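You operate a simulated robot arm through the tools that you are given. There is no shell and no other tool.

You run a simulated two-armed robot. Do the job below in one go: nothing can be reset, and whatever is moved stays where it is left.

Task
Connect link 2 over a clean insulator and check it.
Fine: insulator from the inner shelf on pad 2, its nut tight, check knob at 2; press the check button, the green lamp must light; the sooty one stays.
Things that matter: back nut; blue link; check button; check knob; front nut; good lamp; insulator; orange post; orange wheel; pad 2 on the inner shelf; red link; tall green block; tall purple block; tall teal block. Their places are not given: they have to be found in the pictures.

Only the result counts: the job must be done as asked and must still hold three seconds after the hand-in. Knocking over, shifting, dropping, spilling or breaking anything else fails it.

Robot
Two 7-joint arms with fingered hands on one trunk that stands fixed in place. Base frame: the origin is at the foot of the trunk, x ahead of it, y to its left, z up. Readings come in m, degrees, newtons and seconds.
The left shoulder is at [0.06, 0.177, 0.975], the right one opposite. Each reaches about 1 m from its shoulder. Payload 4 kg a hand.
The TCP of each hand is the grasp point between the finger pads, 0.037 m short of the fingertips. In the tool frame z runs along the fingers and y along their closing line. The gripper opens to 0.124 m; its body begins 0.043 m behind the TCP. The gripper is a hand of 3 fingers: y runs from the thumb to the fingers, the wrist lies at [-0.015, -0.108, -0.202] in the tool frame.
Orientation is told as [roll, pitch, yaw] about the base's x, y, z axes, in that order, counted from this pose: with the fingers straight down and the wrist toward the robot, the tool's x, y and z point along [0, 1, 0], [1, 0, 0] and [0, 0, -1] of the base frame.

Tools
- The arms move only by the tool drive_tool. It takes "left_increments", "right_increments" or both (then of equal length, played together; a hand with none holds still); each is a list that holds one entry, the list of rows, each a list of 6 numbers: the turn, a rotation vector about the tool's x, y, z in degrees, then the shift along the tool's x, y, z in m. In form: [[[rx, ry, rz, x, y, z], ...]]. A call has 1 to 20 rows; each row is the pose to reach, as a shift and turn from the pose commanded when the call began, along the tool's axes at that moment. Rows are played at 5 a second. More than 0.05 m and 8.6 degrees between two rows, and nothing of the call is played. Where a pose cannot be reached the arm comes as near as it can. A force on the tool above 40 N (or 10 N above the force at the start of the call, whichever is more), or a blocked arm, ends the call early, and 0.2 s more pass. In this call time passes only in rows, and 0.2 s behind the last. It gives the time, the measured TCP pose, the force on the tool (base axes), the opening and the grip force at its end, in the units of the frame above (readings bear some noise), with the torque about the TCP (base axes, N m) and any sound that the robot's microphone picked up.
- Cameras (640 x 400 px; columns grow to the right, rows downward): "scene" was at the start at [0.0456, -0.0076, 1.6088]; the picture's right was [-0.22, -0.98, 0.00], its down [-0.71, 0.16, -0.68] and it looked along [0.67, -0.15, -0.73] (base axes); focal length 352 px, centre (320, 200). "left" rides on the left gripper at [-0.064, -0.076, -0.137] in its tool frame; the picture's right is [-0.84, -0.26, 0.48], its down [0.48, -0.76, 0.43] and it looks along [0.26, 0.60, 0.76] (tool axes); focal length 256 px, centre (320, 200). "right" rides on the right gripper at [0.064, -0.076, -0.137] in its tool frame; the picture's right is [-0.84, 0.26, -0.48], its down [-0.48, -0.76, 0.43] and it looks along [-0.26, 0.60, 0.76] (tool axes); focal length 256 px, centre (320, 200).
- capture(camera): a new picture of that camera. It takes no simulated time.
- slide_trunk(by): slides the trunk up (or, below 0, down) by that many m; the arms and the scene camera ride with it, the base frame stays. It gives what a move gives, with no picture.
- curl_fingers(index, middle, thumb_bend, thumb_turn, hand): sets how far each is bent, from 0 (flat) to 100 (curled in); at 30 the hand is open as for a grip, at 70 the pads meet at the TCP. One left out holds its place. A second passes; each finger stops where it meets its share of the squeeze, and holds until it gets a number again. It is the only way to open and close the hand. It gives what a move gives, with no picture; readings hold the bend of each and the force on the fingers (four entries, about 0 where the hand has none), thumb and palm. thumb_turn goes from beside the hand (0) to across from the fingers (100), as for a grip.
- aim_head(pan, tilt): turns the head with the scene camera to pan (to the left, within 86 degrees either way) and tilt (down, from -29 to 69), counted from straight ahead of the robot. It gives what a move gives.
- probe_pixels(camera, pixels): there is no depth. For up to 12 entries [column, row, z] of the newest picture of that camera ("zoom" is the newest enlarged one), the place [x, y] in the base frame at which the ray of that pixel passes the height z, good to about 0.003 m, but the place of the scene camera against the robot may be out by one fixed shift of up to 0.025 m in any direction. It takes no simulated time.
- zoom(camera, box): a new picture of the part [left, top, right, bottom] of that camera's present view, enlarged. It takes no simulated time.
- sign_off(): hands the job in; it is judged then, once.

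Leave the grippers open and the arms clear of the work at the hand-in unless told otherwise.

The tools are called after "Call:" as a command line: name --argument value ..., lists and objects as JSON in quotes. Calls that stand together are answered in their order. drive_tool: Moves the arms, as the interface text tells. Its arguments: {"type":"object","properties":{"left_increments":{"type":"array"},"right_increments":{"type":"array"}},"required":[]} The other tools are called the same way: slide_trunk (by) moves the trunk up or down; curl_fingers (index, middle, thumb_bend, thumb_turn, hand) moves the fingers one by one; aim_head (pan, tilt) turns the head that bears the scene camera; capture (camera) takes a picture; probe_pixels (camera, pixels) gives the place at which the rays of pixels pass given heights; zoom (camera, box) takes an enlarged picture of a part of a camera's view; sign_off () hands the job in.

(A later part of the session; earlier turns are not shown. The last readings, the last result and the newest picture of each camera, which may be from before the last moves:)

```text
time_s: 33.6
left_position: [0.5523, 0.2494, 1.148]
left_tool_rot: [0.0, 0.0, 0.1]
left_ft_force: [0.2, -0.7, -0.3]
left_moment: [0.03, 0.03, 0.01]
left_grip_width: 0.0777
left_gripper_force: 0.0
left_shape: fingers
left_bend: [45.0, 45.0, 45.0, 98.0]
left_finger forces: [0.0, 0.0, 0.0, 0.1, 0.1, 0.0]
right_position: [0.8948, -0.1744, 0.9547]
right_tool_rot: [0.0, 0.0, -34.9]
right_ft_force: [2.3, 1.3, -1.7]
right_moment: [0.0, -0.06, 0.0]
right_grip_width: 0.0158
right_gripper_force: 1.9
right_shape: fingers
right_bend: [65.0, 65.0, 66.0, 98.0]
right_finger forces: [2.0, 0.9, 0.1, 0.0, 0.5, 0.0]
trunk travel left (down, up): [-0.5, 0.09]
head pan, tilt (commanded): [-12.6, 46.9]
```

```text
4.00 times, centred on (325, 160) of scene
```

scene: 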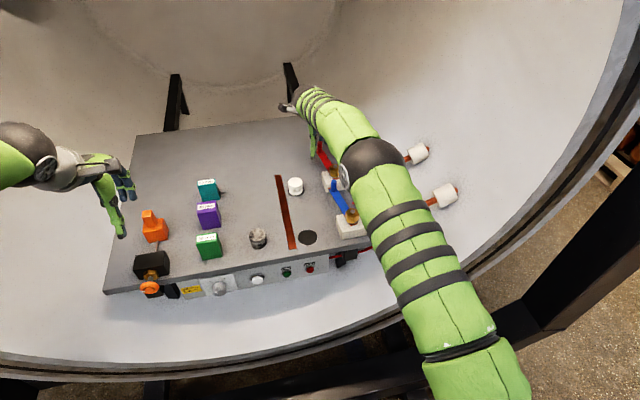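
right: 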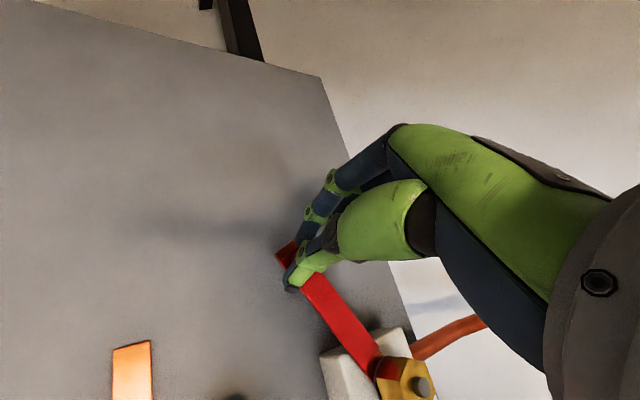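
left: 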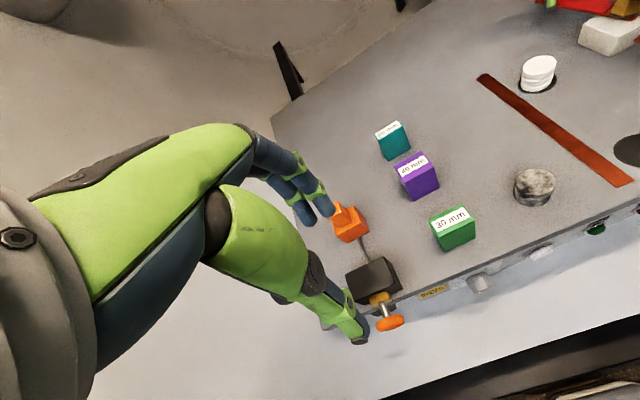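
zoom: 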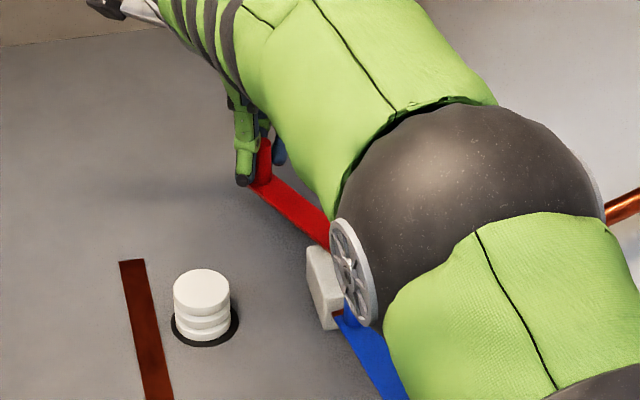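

The link swings freely (~2 N). Continue the arc to ~67°, stopping short of the insulator to check clearance.

Call:
drive_tool --right_increments '[[[0, 0, 0, 0.0065, -0.015, 0], [0, 0, 0, 0.0109, -0.0307, 0], [0, 0, 0, 0.013, -0.0469, 0], [0, 0, 0, 0.0128, -0.0632, 0], [0, 0, 0, 0.0104, -0.0794, 0]]]'

Call:
capture --camera "right"

Call:
zoom --camera "scene" --box '[270, 110, 380, 210]'

Call:
zoom --camera "left" --box '[440, 0, 640, 120]'

```text
time_s: 34.8
left_position: [0.5521, 0.2503, 1.1474]
left_tool_rot: [0.0, 0.0, -0.1]
left_ft_force: [-0.9, 0.5, -0.6]
left_moment: [-0.01, 0.01, 0.03]
left_grip_width: 0.0779
left_gripper_force: 0.1
left_shape: fingers
left_bend: [45.0, 45.0, 45.0, 98.0]
left_finger forces: [0.1, 0.0, 0.0, 0.0, 0.0, 0.0]
right_position: [0.8351, -0.1197, 0.953]
right_tool_rot: [0.0, 0.0, -35.1]
right_ft_force: [1.8, 2.8, 2.4]
right_moment: [0.09, -0.08, 0.02]
right_grip_width: 0.0164
right_gripper_force: 2.5
right_shape: fingers
right_bend: [65.0, 66.0, 66.0, 98.0]
right_finger forces: [2.9, 0.2, 0.0, 0.0, 2.1, 0.0]
trunk travel left (down, up): [-0.5, 0.09]
head pan, tilt (commanded): [-12.6, 46.9]
```

```text
taken
```

right: 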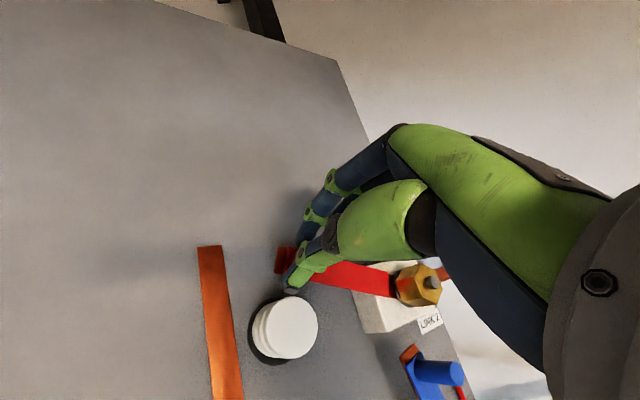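

```text
4.00 times, centred on (325, 160) of scene
```

zoom: 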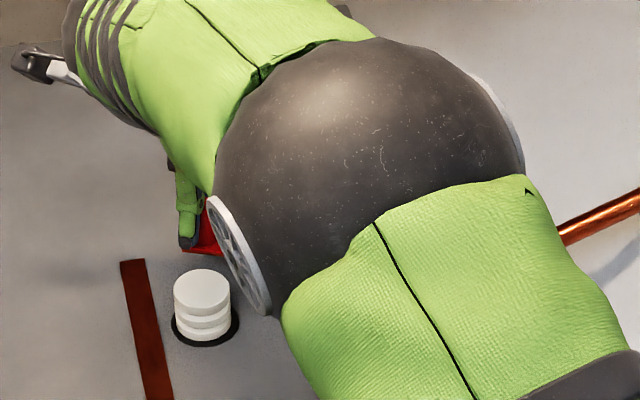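

```text
3.20 times, centred on (540, 60) of left
```

zoom: 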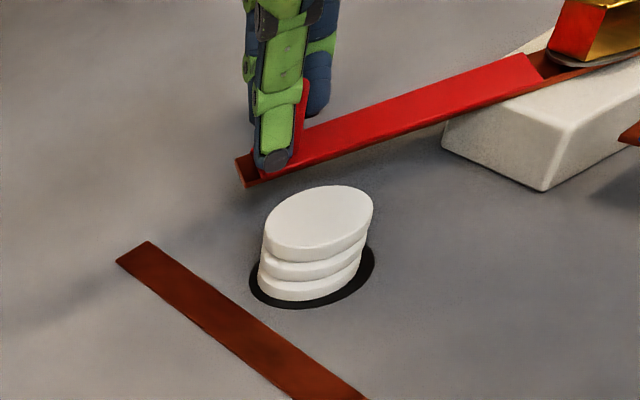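

Good side view from the left camera: link close to the insulator's edge. I'll go on in small steps to ~76° and check whether the insulator is disturbed.

Call:
drive_tool --right_increments '[[[0, 0, 0, -0.0023, -0.0089, 0], [0, 0, 0, -0.005, -0.0166, 0]]]'

Call:
zoom --camera "left" --box '[460, 10, 600, 120]'

Call:
zoom --camera "right" --box '[200, 220, 460, 380]'

```text
time_s: 35.4
left_position: [0.5518, 0.25, 1.1472]
left_tool_rot: [0.0, 0.0, 0.0]
left_ft_force: [0.1, -0.7, -0.1]
left_moment: [-0.04, 0.01, 0.02]
left_grip_width: 0.0777
left_gripper_force: 0.0
left_shape: fingers
left_bend: [45.0, 45.0, 45.0, 98.0]
left_finger forces: [0.0, 0.0, 0.0, 0.1, 0.0, 0.1]
right_position: [0.8185, -0.1168, 0.9525]
right_tool_rot: [0.0, 0.0, -35.0]
right_ft_force: [-0.3, 3.0, 1.3]
right_moment: [0.09, -0.07, 0.05]
right_grip_width: 0.0171
right_gripper_force: 3.1
right_shape: fingers
right_bend: [65.0, 66.0, 66.0, 97.0]
right_finger forces: [2.5, 0.1, 0.0, 0.0, 2.7, 0.1]
trunk travel left (down, up): [-0.5, 0.09]
head pan, tilt (commanded): [-12.6, 46.9]
```

```text
3.64 times, centred on (530, 65) of left
```

zoom: 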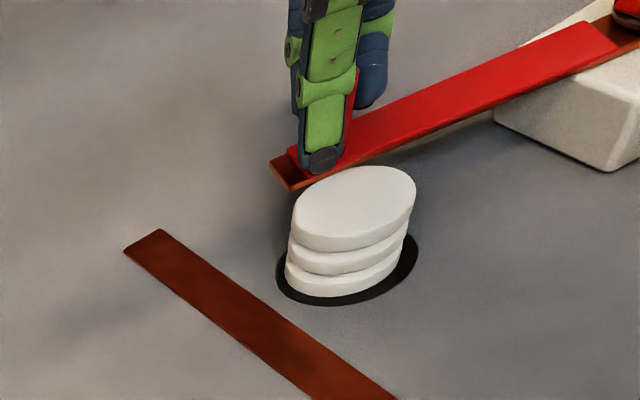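

```text
2.46 times, centred on (330, 300) of right
```

zoom: 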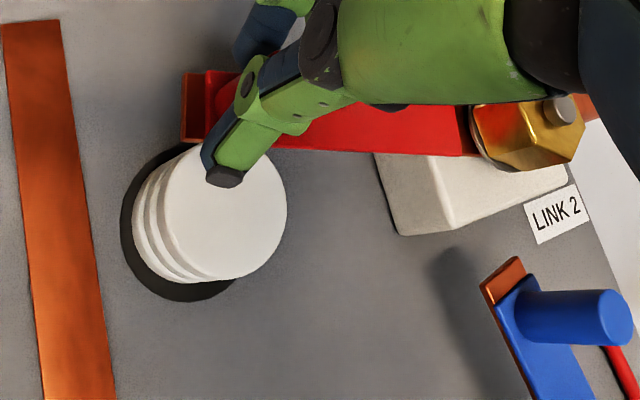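

No contact so far. Step on to ~80° and look again.

Call:
drive_tool --right_increments '[[[0, 0, 0, -0.0016, -0.0038, 0], [0, 0, 0, -0.0032, -0.0075, 0]]]'

Call:
zoom --camera "left" --box '[460, 10, 600, 120]'

Call:
zoom --camera "right" --box '[200, 220, 460, 380]'

```text
time_s: 36.0
left_position: [0.5517, 0.2498, 1.1481]
left_tool_rot: [0.0, 0.0, 0.0]
left_ft_force: [-0.5, -0.2, -0.4]
left_moment: [0.0, -0.01, 0.0]
left_grip_width: 0.0775
left_gripper_force: 0.1
left_shape: fingers
left_bend: [45.0, 45.0, 45.0, 98.0]
left_finger forces: [0.0, 0.0, 0.1, 0.0, 0.0, 0.0]
right_position: [0.8104, -0.1144, 0.9553]
right_tool_rot: [0.0, -0.1, -35.0]
right_ft_force: [0.4, 2.6, -0.8]
right_moment: [0.02, -0.02, 0.03]
right_grip_width: 0.0173
right_gripper_force: 2.0
right_shape: fingers
right_bend: [65.0, 66.0, 66.0, 98.0]
right_finger forces: [2.2, 0.1, 0.0, 0.0, 2.0, 0.0]
trunk travel left (down, up): [-0.5, 0.09]
head pan, tilt (commanded): [-12.6, 46.9]
```

```text
3.64 times, centred on (530, 65) of left
```

zoom: 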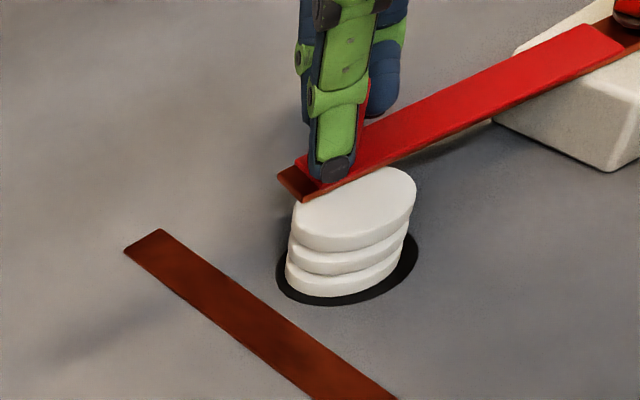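

```text
2.46 times, centred on (330, 300) of right
```

zoom: 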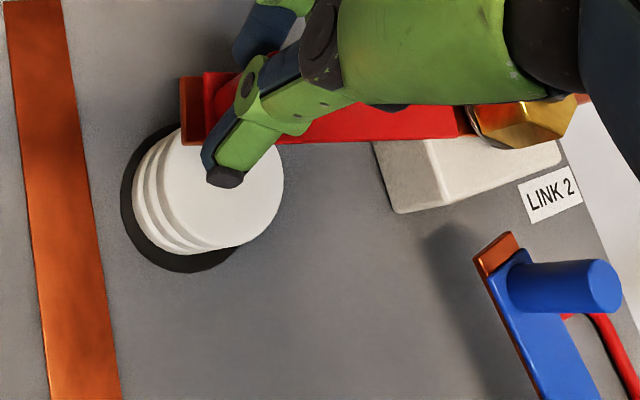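

The link is sliding over the insulator's top without moving it. Continue to 90°.

Call:
drive_tool --right_increments '[[[0, 0, 0, -0.0023, -0.0045, 0], [0, 0, 0, -0.0047, -0.0091, 0], [0, 0, 0, -0.0075, -0.0134, 0], [0, 0, 0, -0.0102, -0.0177, 0]]]'

Call:
zoom --camera "left" --box '[460, 10, 600, 120]'

Call:
zoom --camera "right" --box '[200, 220, 460, 380]'

```text
time_s: 37.0
left_position: [0.5527, 0.25, 1.1463]
left_tool_rot: [-0.1, 0.0, -0.1]
left_ft_force: [-0.1, 0.2, 0.5]
left_moment: [0.03, 0.01, -0.01]
left_grip_width: 0.0777
left_gripper_force: 0.1
left_shape: fingers
left_bend: [45.0, 45.0, 45.0, 98.0]
left_finger forces: [0.1, 0.0, 0.1, 0.0, 0.0, 0.0]
right_position: [0.7891, -0.1119, 0.9541]
right_tool_rot: [0.0, 0.0, -35.0]
right_ft_force: [-0.3, 2.6, 1.1]
right_moment: [0.08, -0.04, 0.06]
right_grip_width: 0.0173
right_gripper_force: 3.1
right_shape: fingers
right_bend: [65.0, 66.0, 66.0, 98.0]
right_finger forces: [2.6, 0.0, 0.0, 0.0, 2.4, 0.1]
trunk travel left (down, up): [-0.5, 0.09]
head pan, tilt (commanded): [-12.6, 46.9]
```

```text
3.64 times, centred on (530, 65) of left
```

zoom: 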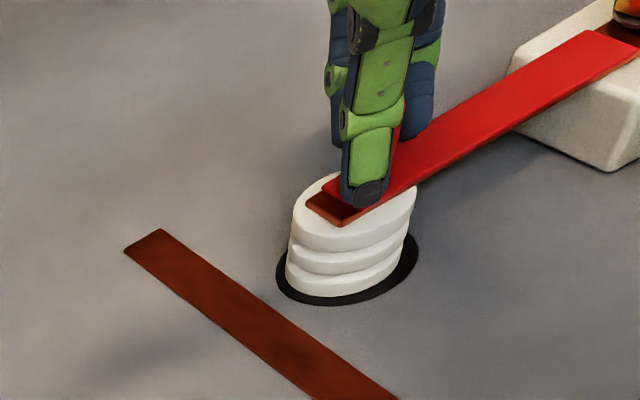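

```text
2.46 times, centred on (330, 300) of right
```

zoom: 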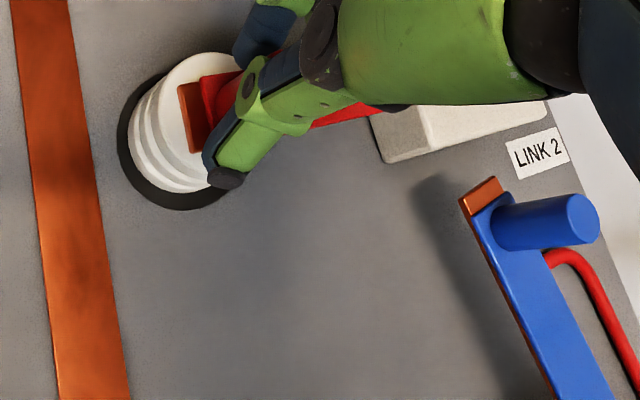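

The link's tip now rests over the insulator, centred. I'll open the right fingers and raise the hand.

Call:
curl_fingers --hand "right" --index 46 --middle 46 --thumb_bend 46

Call:
drive_tool --right_increments '[[[0, 0, 0, 0, 0, -0.02], [0, 0, 0, 0, 0, -0.05], [0, 0, 0, 0, 0, -0.09], [0, 0, 0, 0, 0, -0.12]]]'

Call:
zoom --camera "left" --box '[440, 0, 640, 120]'

Call:
capture --camera "right"

Call:
capture --camera "scene"

```text
time_s: 38.0
left_position: [0.5522, 0.2486, 1.1476]
left_tool_rot: [0.1, 0.0, 0.0]
left_ft_force: [0.6, 0.5, 1.0]
left_moment: [0.0, -0.01, 0.06]
left_grip_width: 0.0777
left_gripper_force: 0.0
left_shape: fingers
left_bend: [45.0, 45.0, 45.0, 98.0]
left_finger forces: [0.1, 0.0, 0.1, 0.0, 0.0, 0.0]
right_position: [0.791, -0.1127, 0.9538]
right_tool_rot: [-0.1, 0.0, -35.1]
right_ft_force: [0.4, 0.3, -0.1]
right_moment: [-0.02, 0.04, 0.0]
right_grip_width: 0.0744
right_gripper_force: 0.1
right_shape: fingers
right_bend: [46.0, 46.0, 46.0, 98.0]
right_finger forces: [0.0, 0.1, 0.0, 0.0, 0.0, 0.0]
trunk travel left (down, up): [-0.5, 0.09]
head pan, tilt (commanded): [-12.6, 46.9]
```

```text
time_s: 39.0
left_position: [0.5516, 0.2504, 1.1483]
left_tool_rot: [0.0, 0.0, 0.0]
left_ft_force: [-0.8, -0.5, -0.8]
left_moment: [-0.02, -0.02, -0.01]
left_grip_width: 0.0778
left_gripper_force: 0.1
left_shape: fingers
left_bend: [45.0, 45.0, 45.0, 98.0]
left_finger forces: [0.0, 0.1, 0.1, 0.0, 0.0, 0.0]
right_position: [0.789, -0.1126, 1.0711]
right_tool_rot: [0.0, 0.0, -35.1]
right_ft_force: [0.1, 0.4, -0.1]
right_moment: [0.01, -0.02, -0.05]
right_grip_width: 0.0746
right_gripper_force: 0.1
right_shape: fingers
right_bend: [46.0, 46.0, 46.0, 98.0]
right_finger forces: [0.0, 0.0, 0.0, 0.1, 0.0, 0.0]
trunk travel left (down, up): [-0.5, 0.09]
head pan, tilt (commanded): [-12.6, 46.9]
```

```text
3.20 times, centred on (540, 60) of left
```

zoom: 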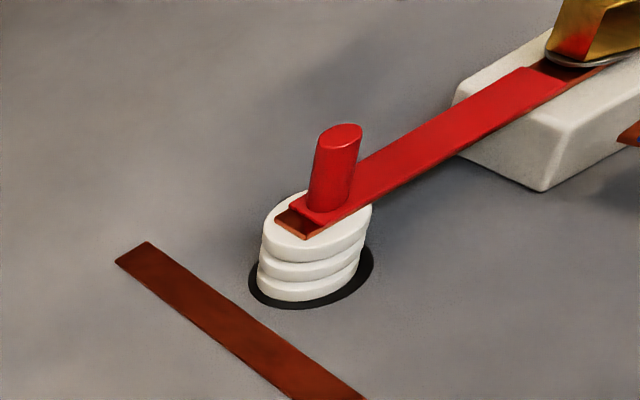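

```text
taken
```

right: 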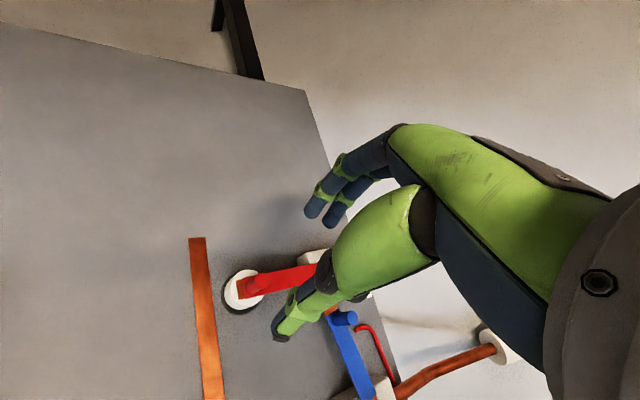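

```text
taken
```

scene: 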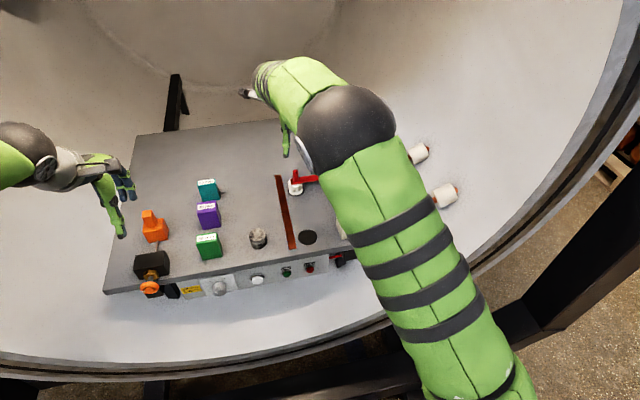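

The link lies flat on the insulator. Next: the back nut. I'll move the right hand above the nut (≈(0.790,-0.2295)) at z≈1.06, turning the hand to yaw +65° so that I have room for a clockwise stroke.

Call:
drive_tool --right_increments '[[[0, 0, -7.7, -0.0074, 0.0052, 0.001], [0, 0, -15.4, -0.0148, 0.0104, 0.002], [0, 0, -23.1, -0.0222, 0.0156, 0.003], [0, 0, -30.8, -0.0296, 0.0208, 0.004], [0, 0, -38.5, -0.037, 0.026, 0.005], [0, 0, -46.2, -0.0444, 0.0312, 0.006], [0, 0, -53.9, -0.0518, 0.0364, 0.007], [0, 0, -61.6, -0.0592, 0.0416, 0.008], [0, 0, -69.3, -0.0666, 0.0468, 0.009], [0, 0, -77, -0.074, 0.052, 0.009], [0, 0, -84.7, -0.0814, 0.0572, 0.009], [0, 0, -92.4, -0.0888, 0.0624, 0.009], [0, 0, -100, -0.0958, 0.0672, 0.009]]]'

Call:
capture --camera "right"

Call:
capture --camera "scene"

```text
time_s: 41.8
left_position: [0.5524, 0.2491, 1.1482]
left_tool_rot: [0.1, 0.1, 0.0]
left_ft_force: [-0.1, 0.0, 0.6]
left_moment: [-0.03, 0.0, -0.02]
left_grip_width: 0.0775
left_gripper_force: 0.2
left_shape: fingers
left_bend: [45.0, 45.0, 45.0, 98.0]
left_finger forces: [0.0, 0.1, 0.0, 0.0, 0.0, 0.1]
right_position: [0.7903, -0.2294, 1.0645]
right_tool_rot: [0.0, 0.0, 65.1]
right_ft_force: [0.0, -0.3, -0.3]
right_moment: [0.03, -0.02, 0.02]
right_grip_width: 0.0745
right_gripper_force: 0.1
right_shape: fingers
right_bend: [46.0, 46.0, 46.0, 98.0]
right_finger forces: [0.0, 0.0, 0.0, 0.0, 0.0, 0.0]
trunk travel left (down, up): [-0.5, 0.09]
head pan, tilt (commanded): [-12.6, 46.9]
```

```text
taken
```

right: 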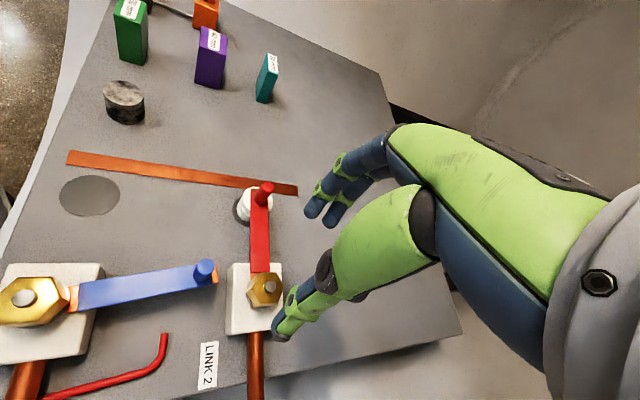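

```text
taken
```

scene: 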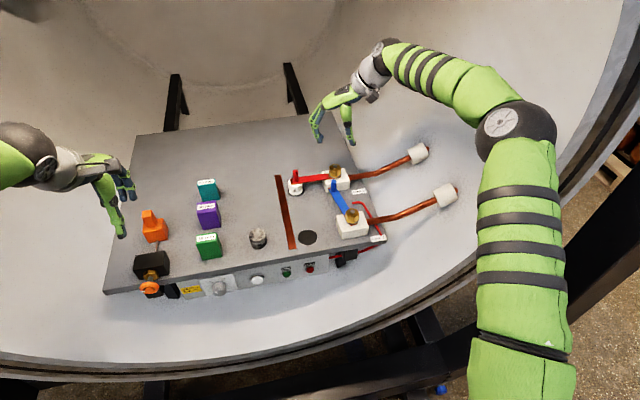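

Yaw +65° reached. I'll zoom on the nut to get its centre and hex orientation.

Call:
zoom --camera "right" --box '[215, 250, 315, 330]'

Call:
probe_pixels --camera "zoom" --pixels '[[320, 200, 0.938]]'

Call:
zoom --camera "scene" --box '[280, 150, 380, 220]'

```text
5.00 times, centred on (265, 290) of right
```

zoom: 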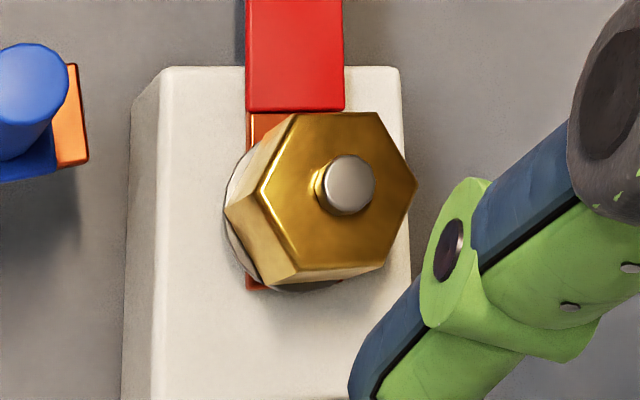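

```text
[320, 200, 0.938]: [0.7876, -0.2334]
```

```text
5.71 times, centred on (330, 185) of scene
```

zoom: 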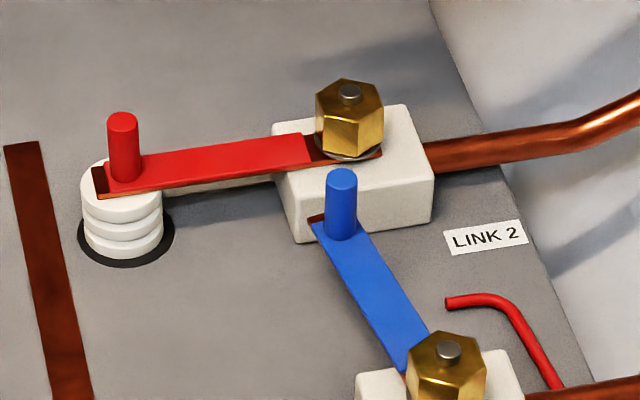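

I'll probe the six top corners of the nut and the stud tip in the right picture at their heights.

Call:
probe_pixels --camera "right" --pixels '[[258.4, 273, 0.934], [276.4, 272.4, 0.934], [284.4, 288, 0.934], [277.4, 303.4, 0.934], [259.4, 306, 0.934], [252.4, 289, 0.934], [270.6, 286.8, 0.94], [251, 305, 0.909], [204.5, 268, 0.943]]'

```text
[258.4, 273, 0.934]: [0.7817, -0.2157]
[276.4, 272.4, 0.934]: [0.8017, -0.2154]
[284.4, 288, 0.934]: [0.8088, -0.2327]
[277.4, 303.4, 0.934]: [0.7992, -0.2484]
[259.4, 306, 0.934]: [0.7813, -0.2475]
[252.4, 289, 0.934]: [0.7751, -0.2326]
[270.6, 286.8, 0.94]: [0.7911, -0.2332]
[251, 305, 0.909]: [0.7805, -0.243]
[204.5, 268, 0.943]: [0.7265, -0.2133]
```

Nut centre ≈ (0.7913,-0.232), hex corners at 0°/60°/120°, so flats face 30°/90°/150°. I'll turn to yaw 90° (fingers and thumb on the ±y flats), pre-close to 52, and come down to z≈1.0.

Call:
drive_tool --right_increments '[[[0, 0, -6.3, -0.0005, -0.0005, 0.015], [0, 0, -12.6, -0.001, -0.001, 0.03], [0, 0, -18.9, -0.0015, -0.0015, 0.045], [0, 0, -25, -0.002, -0.0019, 0.06]]]'

Call:
curl_fingers --hand "right" --index 52 --middle 52 --thumb_bend 52

Call:
capture --camera "right"

Call:
zoom --camera "scene" --box '[280, 110, 380, 210]'

```text
time_s: 42.8
left_position: [0.5515, 0.2488, 1.1476]
left_tool_rot: [0.1, 0.0, 0.0]
left_ft_force: [0.1, -0.5, 0.2]
left_moment: [0.01, 0.01, 0.0]
left_grip_width: 0.0777
left_gripper_force: 0.0
left_shape: fingers
left_bend: [45.0, 45.0, 45.0, 98.0]
left_finger forces: [0.0, 0.0, 0.0, 0.0, 0.0, 0.1]
right_position: [0.7924, -0.2302, 1.0055]
right_tool_rot: [0.0, 0.0, 90.1]
right_ft_force: [-0.5, 0.2, -1.2]
right_moment: [0.01, -0.01, 0.0]
right_grip_width: 0.0746
right_gripper_force: 0.0
right_shape: fingers
right_bend: [46.0, 46.0, 46.0, 98.0]
right_finger forces: [0.1, 0.0, 0.0, 0.0, 0.0, 0.1]
trunk travel left (down, up): [-0.5, 0.09]
head pan, tilt (commanded): [-12.6, 46.9]
```

```text
time_s: 43.8
left_position: [0.5521, 0.2491, 1.1482]
left_tool_rot: [0.0, 0.0, 0.0]
left_ft_force: [-0.9, 0.6, -0.3]
left_moment: [0.02, -0.01, 0.0]
left_grip_width: 0.0775
left_gripper_force: 0.0
left_shape: fingers
left_bend: [45.0, 45.0, 45.0, 98.0]
left_finger forces: [0.0, 0.0, 0.0, 0.0, 0.0, 0.1]
right_position: [0.792, -0.2317, 1.0053]
right_tool_rot: [0.0, 0.0, 90.0]
right_ft_force: [1.4, -0.3, 0.2]
right_moment: [0.02, 0.0, 0.0]
right_grip_width: 0.0561
right_gripper_force: 0.0
right_shape: fingers
right_bend: [52.0, 52.0, 52.0, 98.0]
right_finger forces: [0.1, 0.1, 0.0, 0.1, 0.0, 0.0]
trunk travel left (down, up): [-0.5, 0.09]
head pan, tilt (commanded): [-12.6, 46.9]
```

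```text
taken
```

right: 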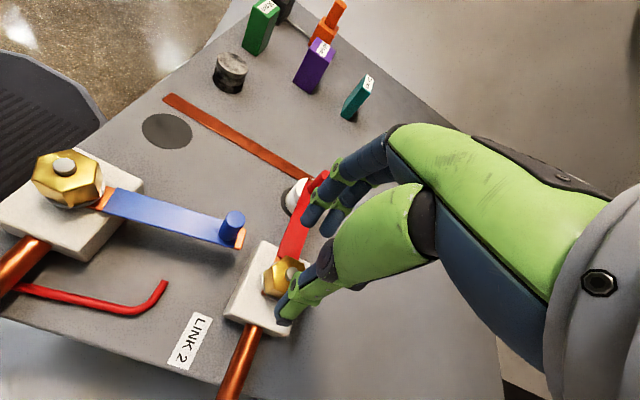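

```text
4.00 times, centred on (330, 160) of scene
```

zoom: 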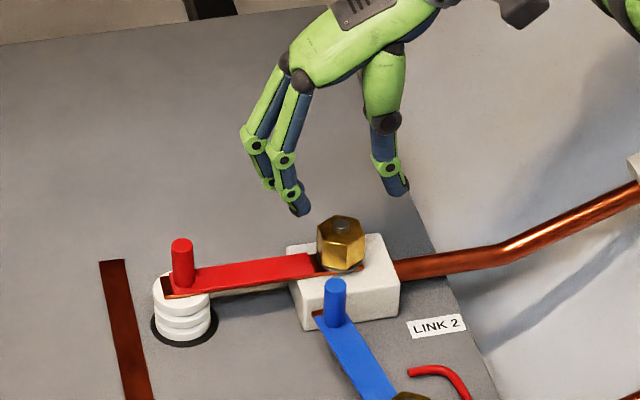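

Hand is centred over the nut with thumb on −y and fingers on +y side. Descending 0.05 m to TCP z≈0.954.

Call:
drive_tool --right_increments '[[[0, 0, 0, 0, 0, 0.02], [0, 0, 0, 0, 0, 0.038], [0, 0, 0, 0, 0, 0.051]]]'

Call:
capture --camera "right"

Call:
zoom --camera "scene" --box '[280, 110, 380, 210]'

```text
time_s: 44.6
left_position: [0.5518, 0.2488, 1.1465]
left_tool_rot: [-0.1, 0.0, 0.0]
left_ft_force: [-0.4, 0.1, 0.2]
left_moment: [0.03, -0.01, 0.0]
left_grip_width: 0.0779
left_gripper_force: 0.0
left_shape: fingers
left_bend: [45.0, 45.0, 45.0, 98.0]
left_finger forces: [0.0, 0.0, 0.0, 0.1, 0.0, 0.0]
right_position: [0.7908, -0.2297, 0.9565]
right_tool_rot: [0.0, -0.1, 90.1]
right_ft_force: [0.2, -0.5, -0.2]
right_moment: [-0.01, -0.01, -0.03]
right_grip_width: 0.0564
right_gripper_force: 0.0
right_shape: fingers
right_bend: [52.0, 52.0, 52.0, 98.0]
right_finger forces: [0.0, 0.1, 0.1, 0.1, 0.0, 0.0]
trunk travel left (down, up): [-0.5, 0.09]
head pan, tilt (commanded): [-12.6, 46.9]
```

```text
taken
```

right: 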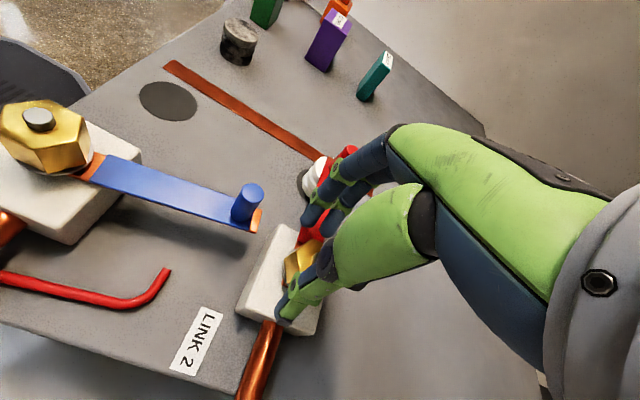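

```text
4.00 times, centred on (330, 160) of scene
```

zoom: 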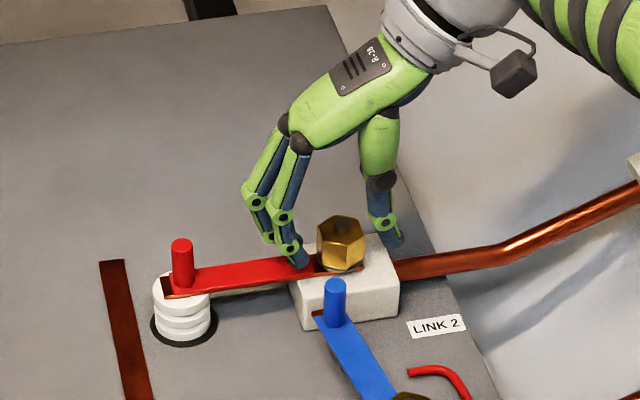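

Fingers straddle the nut without touching the link. Closing on the nut.

Call:
curl_fingers --hand "right" --index 70 --middle 70 --thumb_bend 70

Call:
zoom --camera "right" --box '[220, 200, 380, 340]'

Call:
zoom --camera "scene" --box '[280, 110, 380, 210]'

```text
time_s: 45.6
left_position: [0.5526, 0.2504, 1.1474]
left_tool_rot: [0.0, 0.0, 0.0]
left_ft_force: [0.1, 0.7, 0.8]
left_moment: [0.0, 0.03, -0.02]
left_grip_width: 0.0773
left_gripper_force: 0.0
left_shape: fingers
left_bend: [45.0, 45.0, 45.0, 98.0]
left_finger forces: [0.0, 0.0, 0.1, 0.1, 0.0, 0.0]
right_position: [0.7913, -0.23, 0.9558]
right_tool_rot: [0.0, 0.0, 90.0]
right_ft_force: [2.8, 2.1, 3.3]
right_moment: [0.25, -0.14, -0.02]
right_grip_width: 0.0238
right_gripper_force: 15.2
right_shape: fingers
right_bend: [65.0, 62.0, 64.0, 97.0]
right_finger forces: [6.1, 11.9, 0.1, 0.0, 13.6, 0.1]
trunk travel left (down, up): [-0.5, 0.09]
head pan, tilt (commanded): [-12.6, 46.9]
```

```text
2.86 times, centred on (300, 270) of right
```

zoom: 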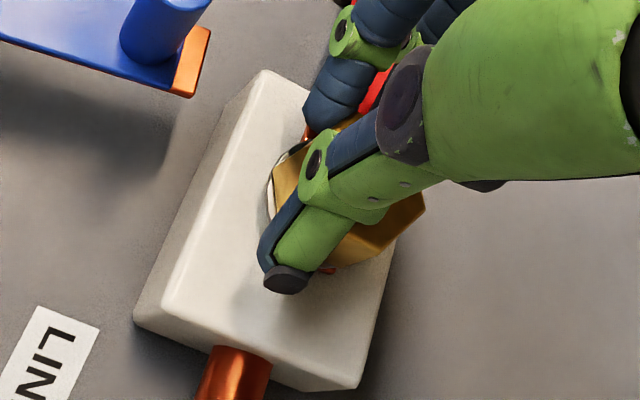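

```text
4.00 times, centred on (330, 160) of scene
```

zoom: 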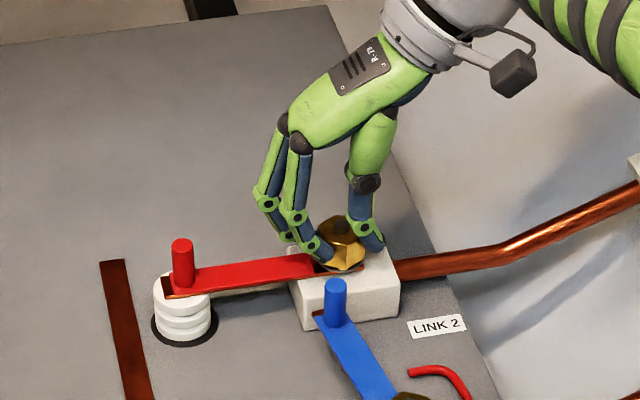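

The nut is gripped (15 N). Turning clockwise (yaw decreasing) 45° and watching torque about z.

Call:
drive_tool --right_increments '[[[0, 0, 7.5, 0, 0, 0], [0, 0, 15, 0, 0, 0], [0, 0, 22.5, 0, 0, 0], [0, 0, 30, 0, 0, 0], [0, 0, 37.5, 0, 0, 0], [0, 0, 45, 0, 0, 0]]]'

Call:
zoom --camera "right" --box '[220, 200, 380, 340]'

Call:
zoom --camera "scene" --box '[280, 110, 380, 210]'

```text
time_s: 47.0
left_position: [0.5512, 0.251, 1.1478]
left_tool_rot: [-0.2, 0.0, 0.0]
left_ft_force: [0.9, 1.0, -0.2]
left_moment: [-0.04, 0.0, 0.0]
left_grip_width: 0.0777
left_gripper_force: 0.0
left_shape: fingers
left_bend: [45.0, 45.0, 45.0, 98.0]
left_finger forces: [0.0, 0.0, 0.0, 0.1, 0.0, 0.0]
right_position: [0.7891, -0.2296, 0.9561]
right_tool_rot: [0.0, -0.2, 44.8]
right_ft_force: [5.7, 10.0, 12.0]
right_moment: [0.48, -0.4, 0.1]
right_grip_width: 0.0226
right_gripper_force: 18.9
right_shape: fingers
right_bend: [64.0, 61.0, 65.0, 97.0]
right_finger forces: [9.6, 14.1, 0.0, 0.0, 13.1, 0.0]
trunk travel left (down, up): [-0.5, 0.09]
head pan, tilt (commanded): [-12.6, 46.9]
```

```text
2.86 times, centred on (300, 270) of right
```

zoom: 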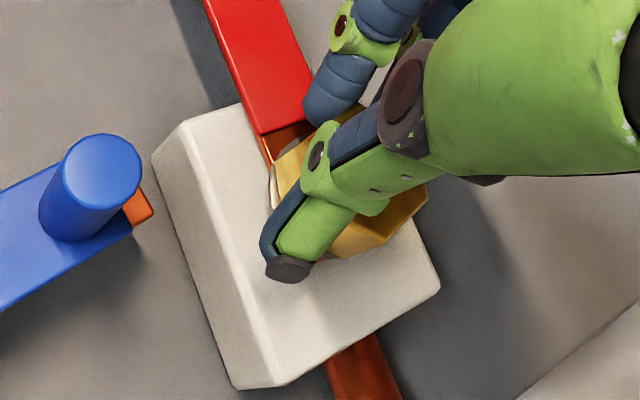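

```text
4.00 times, centred on (330, 160) of scene
```

zoom: 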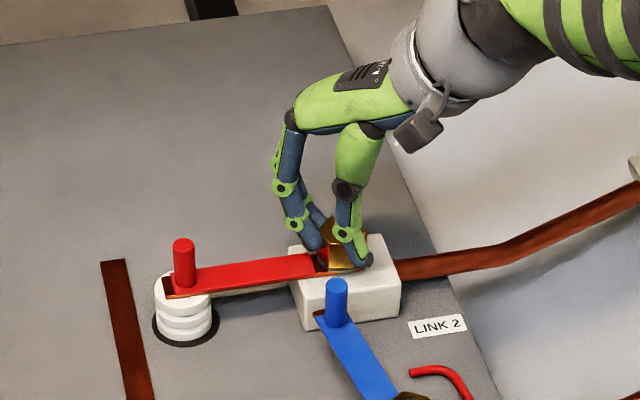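

The nut turned along with the hand (small torque). Continue clockwise another 45°.

Call:
drive_tool --right_increments '[[[0, 0, 7.5, 0, 0, 0], [0, 0, 15, 0, 0, 0], [0, 0, 22.5, 0, 0, 0], [0, 0, 30, 0, 0, 0], [0, 0, 37.5, 0, 0, 0], [0, 0, 45, 0, 0, 0]]]'

Call:
zoom --camera "right" --box '[220, 200, 380, 340]'

Call:
zoom --camera "scene" --box '[280, 110, 380, 210]'

```text
time_s: 48.4
left_position: [0.553, 0.2514, 1.1477]
left_tool_rot: [-0.1, 0.0, 0.0]
left_ft_force: [0.1, 0.2, 0.0]
left_moment: [0.01, -0.01, -0.03]
left_grip_width: 0.0779
left_gripper_force: 0.1
left_shape: fingers
left_bend: [45.0, 45.0, 45.0, 98.0]
left_finger forces: [0.0, 0.1, 0.0, 0.0, 0.1, 0.0]
right_position: [0.7922, -0.2291, 0.956]
right_tool_rot: [0.1, -0.2, -0.1]
right_ft_force: [12.0, 13.6, 14.7]
right_moment: [0.41, -0.66, 0.07]
right_grip_width: 0.0227
right_gripper_force: 20.1
right_shape: fingers
right_bend: [63.0, 62.0, 66.0, 95.0]
right_finger forces: [12.4, 11.8, 0.0, 0.0, 15.6, 0.0]
trunk travel left (down, up): [-0.5, 0.09]
head pan, tilt (commanded): [-12.6, 46.9]
```

```text
2.86 times, centred on (300, 270) of right
```

zoom: 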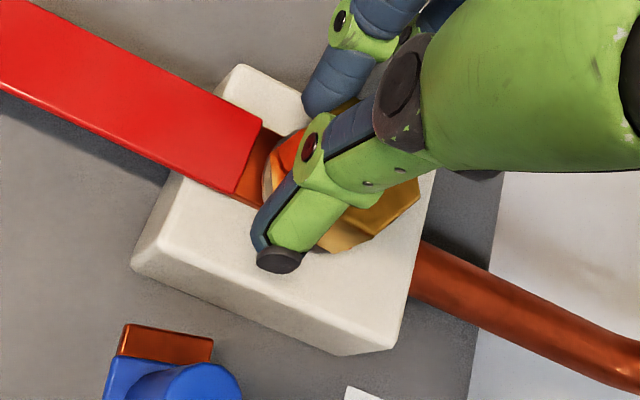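

```text
4.00 times, centred on (330, 160) of scene
```

zoom: 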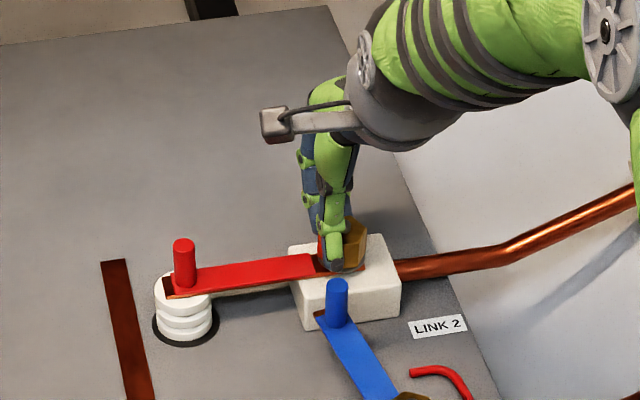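

The nut has turned 90° with the hand (its corners keep the same place relative to the fingers). I'll continue 37° more, easing the side and vertical forces with a 2 mm shift.

Call:
drive_tool --right_increments '[[[0, 0, 7.5, 0.001, 0.001, -0.001], [0, 0, 15, 0.002, 0.002, -0.002], [0, 0, 22.5, 0.002, 0.002, -0.002], [0, 0, 30, 0.002, 0.002, -0.002], [0, 0, 37.5, 0.002, 0.002, -0.002]]]'

Call:
zoom --camera "right" --box '[220, 200, 380, 340]'

Call:
zoom --camera "scene" --box '[280, 110, 380, 210]'

```text
time_s: 49.6
left_position: [0.5518, 0.2527, 1.1485]
left_tool_rot: [-0.1, -0.1, 0.0]
left_ft_force: [0.2, 0.0, 0.0]
left_moment: [0.02, 0.02, -0.01]
left_grip_width: 0.0774
left_gripper_force: 0.1
left_shape: fingers
left_bend: [45.0, 45.0, 45.0, 98.0]
left_finger forces: [0.0, 0.1, 0.0, 0.0, 0.0, 0.0]
right_position: [0.7944, -0.2272, 0.9573]
right_tool_rot: [-0.1, 0.0, -37.6]
right_ft_force: [9.1, 15.7, 3.9]
right_moment: [0.43, -0.41, 0.39]
right_grip_width: 0.0232
right_gripper_force: 18.4
right_shape: fingers
right_bend: [64.0, 62.0, 65.0, 96.0]
right_finger forces: [11.6, 8.5, 0.1, 0.0, 16.8, 0.1]
trunk travel left (down, up): [-0.5, 0.09]
head pan, tilt (commanded): [-12.6, 46.9]
```

```text
2.86 times, centred on (300, 270) of right
```

zoom: 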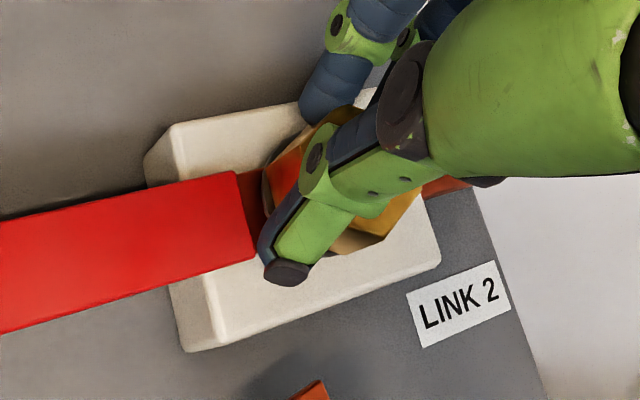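

```text
4.00 times, centred on (330, 160) of scene
```

zoom: 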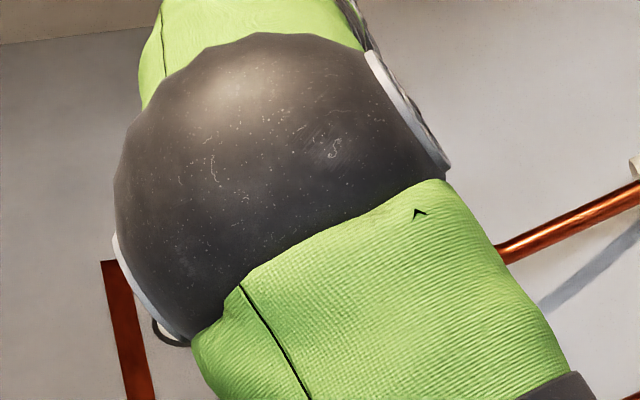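

Torque about z has started rising (0.39 N·m). I'll release, lift 5 cm, rotate the hand back to yaw ≈ +82° (matching the nut's new flats), and inspect.

Call:
curl_fingers --hand "right" --index 52 --middle 52 --thumb_bend 52

Call:
drive_tool --right_increments '[[[0, 0, 0, 0, 0, -0.02], [0, 0, 0, 0, 0, -0.045], [0, 0, -8, 0, 0, -0.055], [0, 0, -16, 0, 0, -0.055], [0, 0, -24, 0, 0, -0.055], [0, 0, -32, 0, 0, -0.055], [0, 0, -40, 0, 0, -0.055], [0, 0, -48, 0, 0, -0.055], [0, 0, -56, 0, 0, -0.055], [0, 0, -64, 0, 0, -0.055], [0, 0, -72, 0, 0, -0.055], [0, 0, -80, 0, 0, -0.055], [0, 0, -88, 0, 0, -0.055], [0, 0, -96, 0, 0, -0.055], [0, 0, -104, 0, 0, -0.055], [0, 0, -112, 0, 0, -0.055], [0, 0, -120, 0, 0, -0.055]]]'

Call:
capture --camera "right"

Call:
zoom --camera "right" --box '[225, 230, 325, 310]'

Call:
zoom --camera "scene" --box '[280, 110, 380, 210]'

```text
time_s: 50.6
left_position: [0.5523, 0.2493, 1.1481]
left_tool_rot: [0.0, 0.0, 0.0]
left_ft_force: [-0.9, 0.3, 0.5]
left_moment: [0.01, 0.01, 0.02]
left_grip_width: 0.0775
left_gripper_force: 0.1
left_shape: fingers
left_bend: [45.0, 45.0, 45.0, 98.0]
left_finger forces: [0.1, 0.1, 0.0, 0.0, 0.0, 0.1]
right_position: [0.7926, -0.2299, 0.9577]
right_tool_rot: [0.0, 0.0, -37.5]
right_ft_force: [-0.4, 0.2, 0.2]
right_moment: [0.0, -0.01, 0.03]
right_grip_width: 0.0559
right_gripper_force: 0.1
right_shape: fingers
right_bend: [52.0, 52.0, 52.0, 98.0]
right_finger forces: [0.0, 0.0, 0.1, 0.2, 0.0, 0.0]
trunk travel left (down, up): [-0.5, 0.09]
head pan, tilt (commanded): [-12.6, 46.9]
```

```text
time_s: 54.2
left_position: [0.5533, 0.2488, 1.1474]
left_tool_rot: [0.1, 0.0, 0.0]
left_ft_force: [-0.2, 0.4, -0.5]
left_moment: [-0.02, -0.03, 0.02]
left_grip_width: 0.0777
left_gripper_force: 0.0
left_shape: fingers
left_bend: [45.0, 45.0, 45.0, 98.0]
left_finger forces: [0.0, 0.1, 0.0, 0.0, 0.0, 0.0]
right_position: [0.7931, -0.2306, 1.0108]
right_tool_rot: [0.1, -0.1, 82.6]
right_ft_force: [0.0, 0.3, -0.5]
right_moment: [0.03, 0.0, -0.02]
right_grip_width: 0.0555
right_gripper_force: 0.0
right_shape: fingers
right_bend: [52.0, 52.0, 52.0, 98.0]
right_finger forces: [0.1, 0.0, 0.1, 0.0, 0.0, 0.0]
trunk travel left (down, up): [-0.5, 0.09]
head pan, tilt (commanded): [-12.6, 46.9]
```

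```text
taken
```

right: 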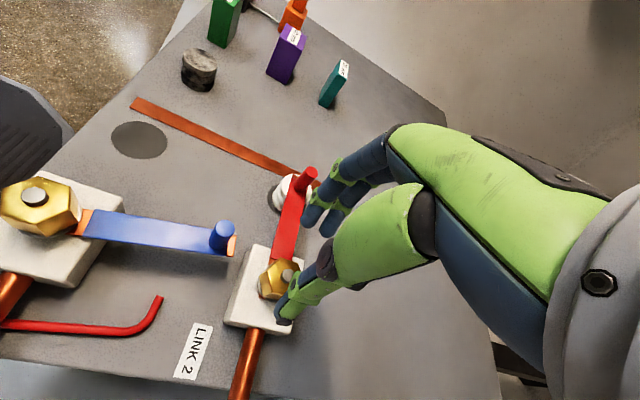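

```text
5.00 times, centred on (275, 270) of right
```

zoom: 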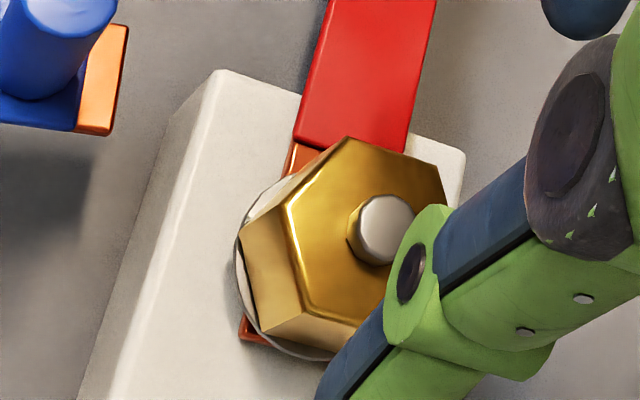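

```text
4.00 times, centred on (330, 160) of scene
```

zoom: 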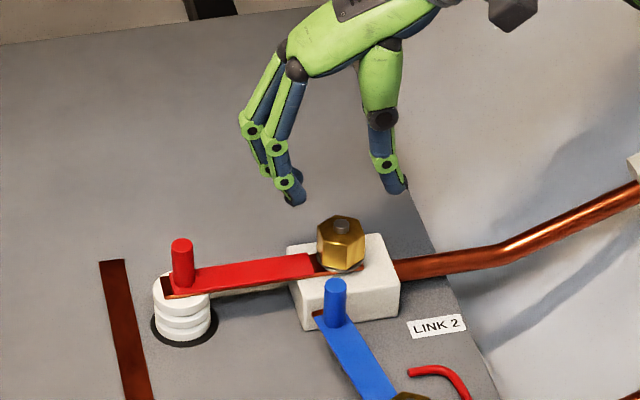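

I'll probe the nut's visible corners and stud to confirm centre and present hex angle.

Call:
probe_pixels --camera "right" --pixels '[[280, 257.4, 0.933], [297.4, 263, 0.933], [268.4, 271.6, 0.933], [288.4, 276, 0.94], [305.5, 180, 0.943]]'

```text
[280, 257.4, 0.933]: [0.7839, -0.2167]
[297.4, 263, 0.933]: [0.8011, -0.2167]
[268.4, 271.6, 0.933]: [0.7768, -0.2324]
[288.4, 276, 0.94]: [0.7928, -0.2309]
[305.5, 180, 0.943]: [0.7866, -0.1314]
```

Nut flats are again at ±y (corners at 61°/121°/183°), so it turned about 120°. I'll go to yaw 90°, descend to z≈0.957, and grip again.

Call:
drive_tool --right_increments '[[[0, 0, -7.4, 0, -0.001, 0.02], [0, 0, -7.4, 0, -0.001, 0.04], [0, 0, -7.4, 0, -0.001, 0.053]]]'

Call:
curl_fingers --hand "right" --index 80 --middle 80 --thumb_bend 80

Call:
zoom --camera "right" --box '[220, 200, 380, 340]'

```text
time_s: 55.0
left_position: [0.5524, 0.2489, 1.147]
left_tool_rot: [0.1, 0.0, -0.1]
left_ft_force: [1.2, -0.5, -0.7]
left_moment: [0.04, 0.0, 0.01]
left_grip_width: 0.0775
left_gripper_force: 0.1
left_shape: fingers
left_bend: [45.0, 45.0, 45.0, 98.0]
left_finger forces: [0.0, 0.0, 0.0, 0.1, 0.0, 0.0]
right_position: [0.7945, -0.2302, 0.9567]
right_tool_rot: [0.1, 0.0, 89.9]
right_ft_force: [0.2, -0.3, 1.0]
right_moment: [-0.05, 0.02, 0.0]
right_grip_width: 0.0559
right_gripper_force: 0.2
right_shape: fingers
right_bend: [52.0, 52.0, 52.0, 98.0]
right_finger forces: [0.1, 0.0, 0.0, 0.1, 0.1, 0.0]
trunk travel left (down, up): [-0.5, 0.09]
head pan, tilt (commanded): [-12.6, 46.9]
```

```text
time_s: 56.0
left_position: [0.5514, 0.2486, 1.1479]
left_tool_rot: [0.0, 0.0, 0.0]
left_ft_force: [0.2, -0.5, 0.1]
left_moment: [-0.01, 0.0, 0.0]
left_grip_width: 0.0775
left_gripper_force: 0.1
left_shape: fingers
left_bend: [45.0, 45.0, 45.0, 98.0]
left_finger forces: [0.0, 0.0, 0.0, 0.0, 0.0, 0.0]
right_position: [0.7953, -0.2307, 0.9583]
right_tool_rot: [-0.1, -0.1, 89.9]
right_ft_force: [-3.7, -2.3, 2.2]
right_moment: [0.04, 0.13, 0.17]
right_grip_width: 0.0256
right_gripper_force: 22.6
right_shape: fingers
right_bend: [63.0, 63.0, 63.0, 97.0]
right_finger forces: [12.0, 11.1, 0.1, 0.1, 22.0, 0.0]
trunk travel left (down, up): [-0.5, 0.09]
head pan, tilt (commanded): [-12.6, 46.9]
```

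```text
2.86 times, centred on (300, 270) of right
```

zoom: 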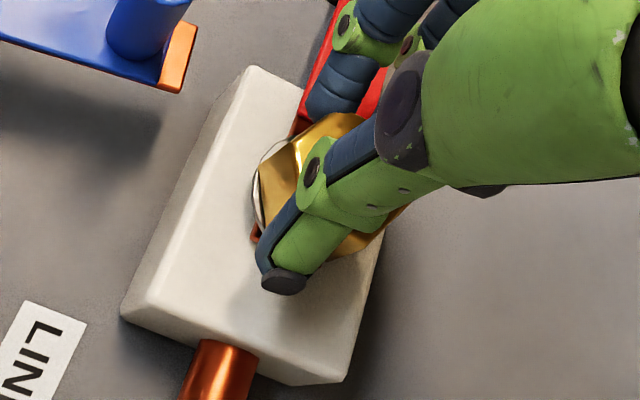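

Firm grip now (22 N, fingers even). Turning clockwise 60° with a 2 mm centring shift.

Call:
drive_tool --right_increments '[[[0, 0, 7.5, 0.002, 0, 0], [0, 0, 15, 0.002, 0, 0], [0, 0, 22.5, 0.002, 0, 0], [0, 0, 30, 0.002, 0, 0], [0, 0, 37.5, 0.002, 0, 0], [0, 0, 45, 0.002, 0, 0], [0, 0, 52.5, 0.002, 0, 0], [0, 0, 60, 0.002, 0, 0]]]'

Call:
zoom --camera "right" --box '[220, 200, 380, 340]'

```text
time_s: 57.8
left_position: [0.5498, 0.2526, 1.1481]
left_tool_rot: [-0.1, -0.1, 0.1]
left_ft_force: [-0.2, 0.5, 0.7]
left_moment: [0.01, -0.01, 0.02]
left_grip_width: 0.0776
left_gripper_force: 0.0
left_shape: fingers
left_bend: [45.0, 45.0, 45.0, 98.0]
left_finger forces: [0.0, 0.1, 0.1, 0.0, 0.1, 0.0]
right_position: [0.7875, -0.2243, 0.9603]
right_tool_rot: [0.3, 0.4, 30.3]
right_ft_force: [-27.6, 22.0, -4.0]
right_moment: [0.86, 0.87, 1.59]
right_grip_width: 0.0238
right_gripper_force: 46.5
right_shape: fingers
right_bend: [68.0, 59.0, 62.0, 100.0]
right_finger forces: [34.0, 28.3, 0.1, 0.1, 31.2, 0.1]
trunk travel left (down, up): [-0.5, 0.09]
head pan, tilt (commanded): [-12.6, 46.9]
```

```text
2.86 times, centred on (300, 270) of right
```

zoom: 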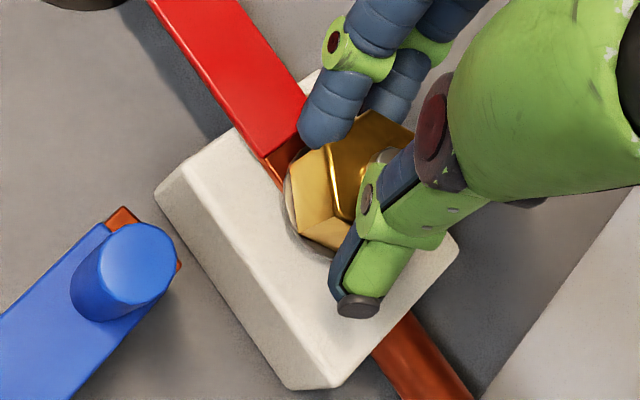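

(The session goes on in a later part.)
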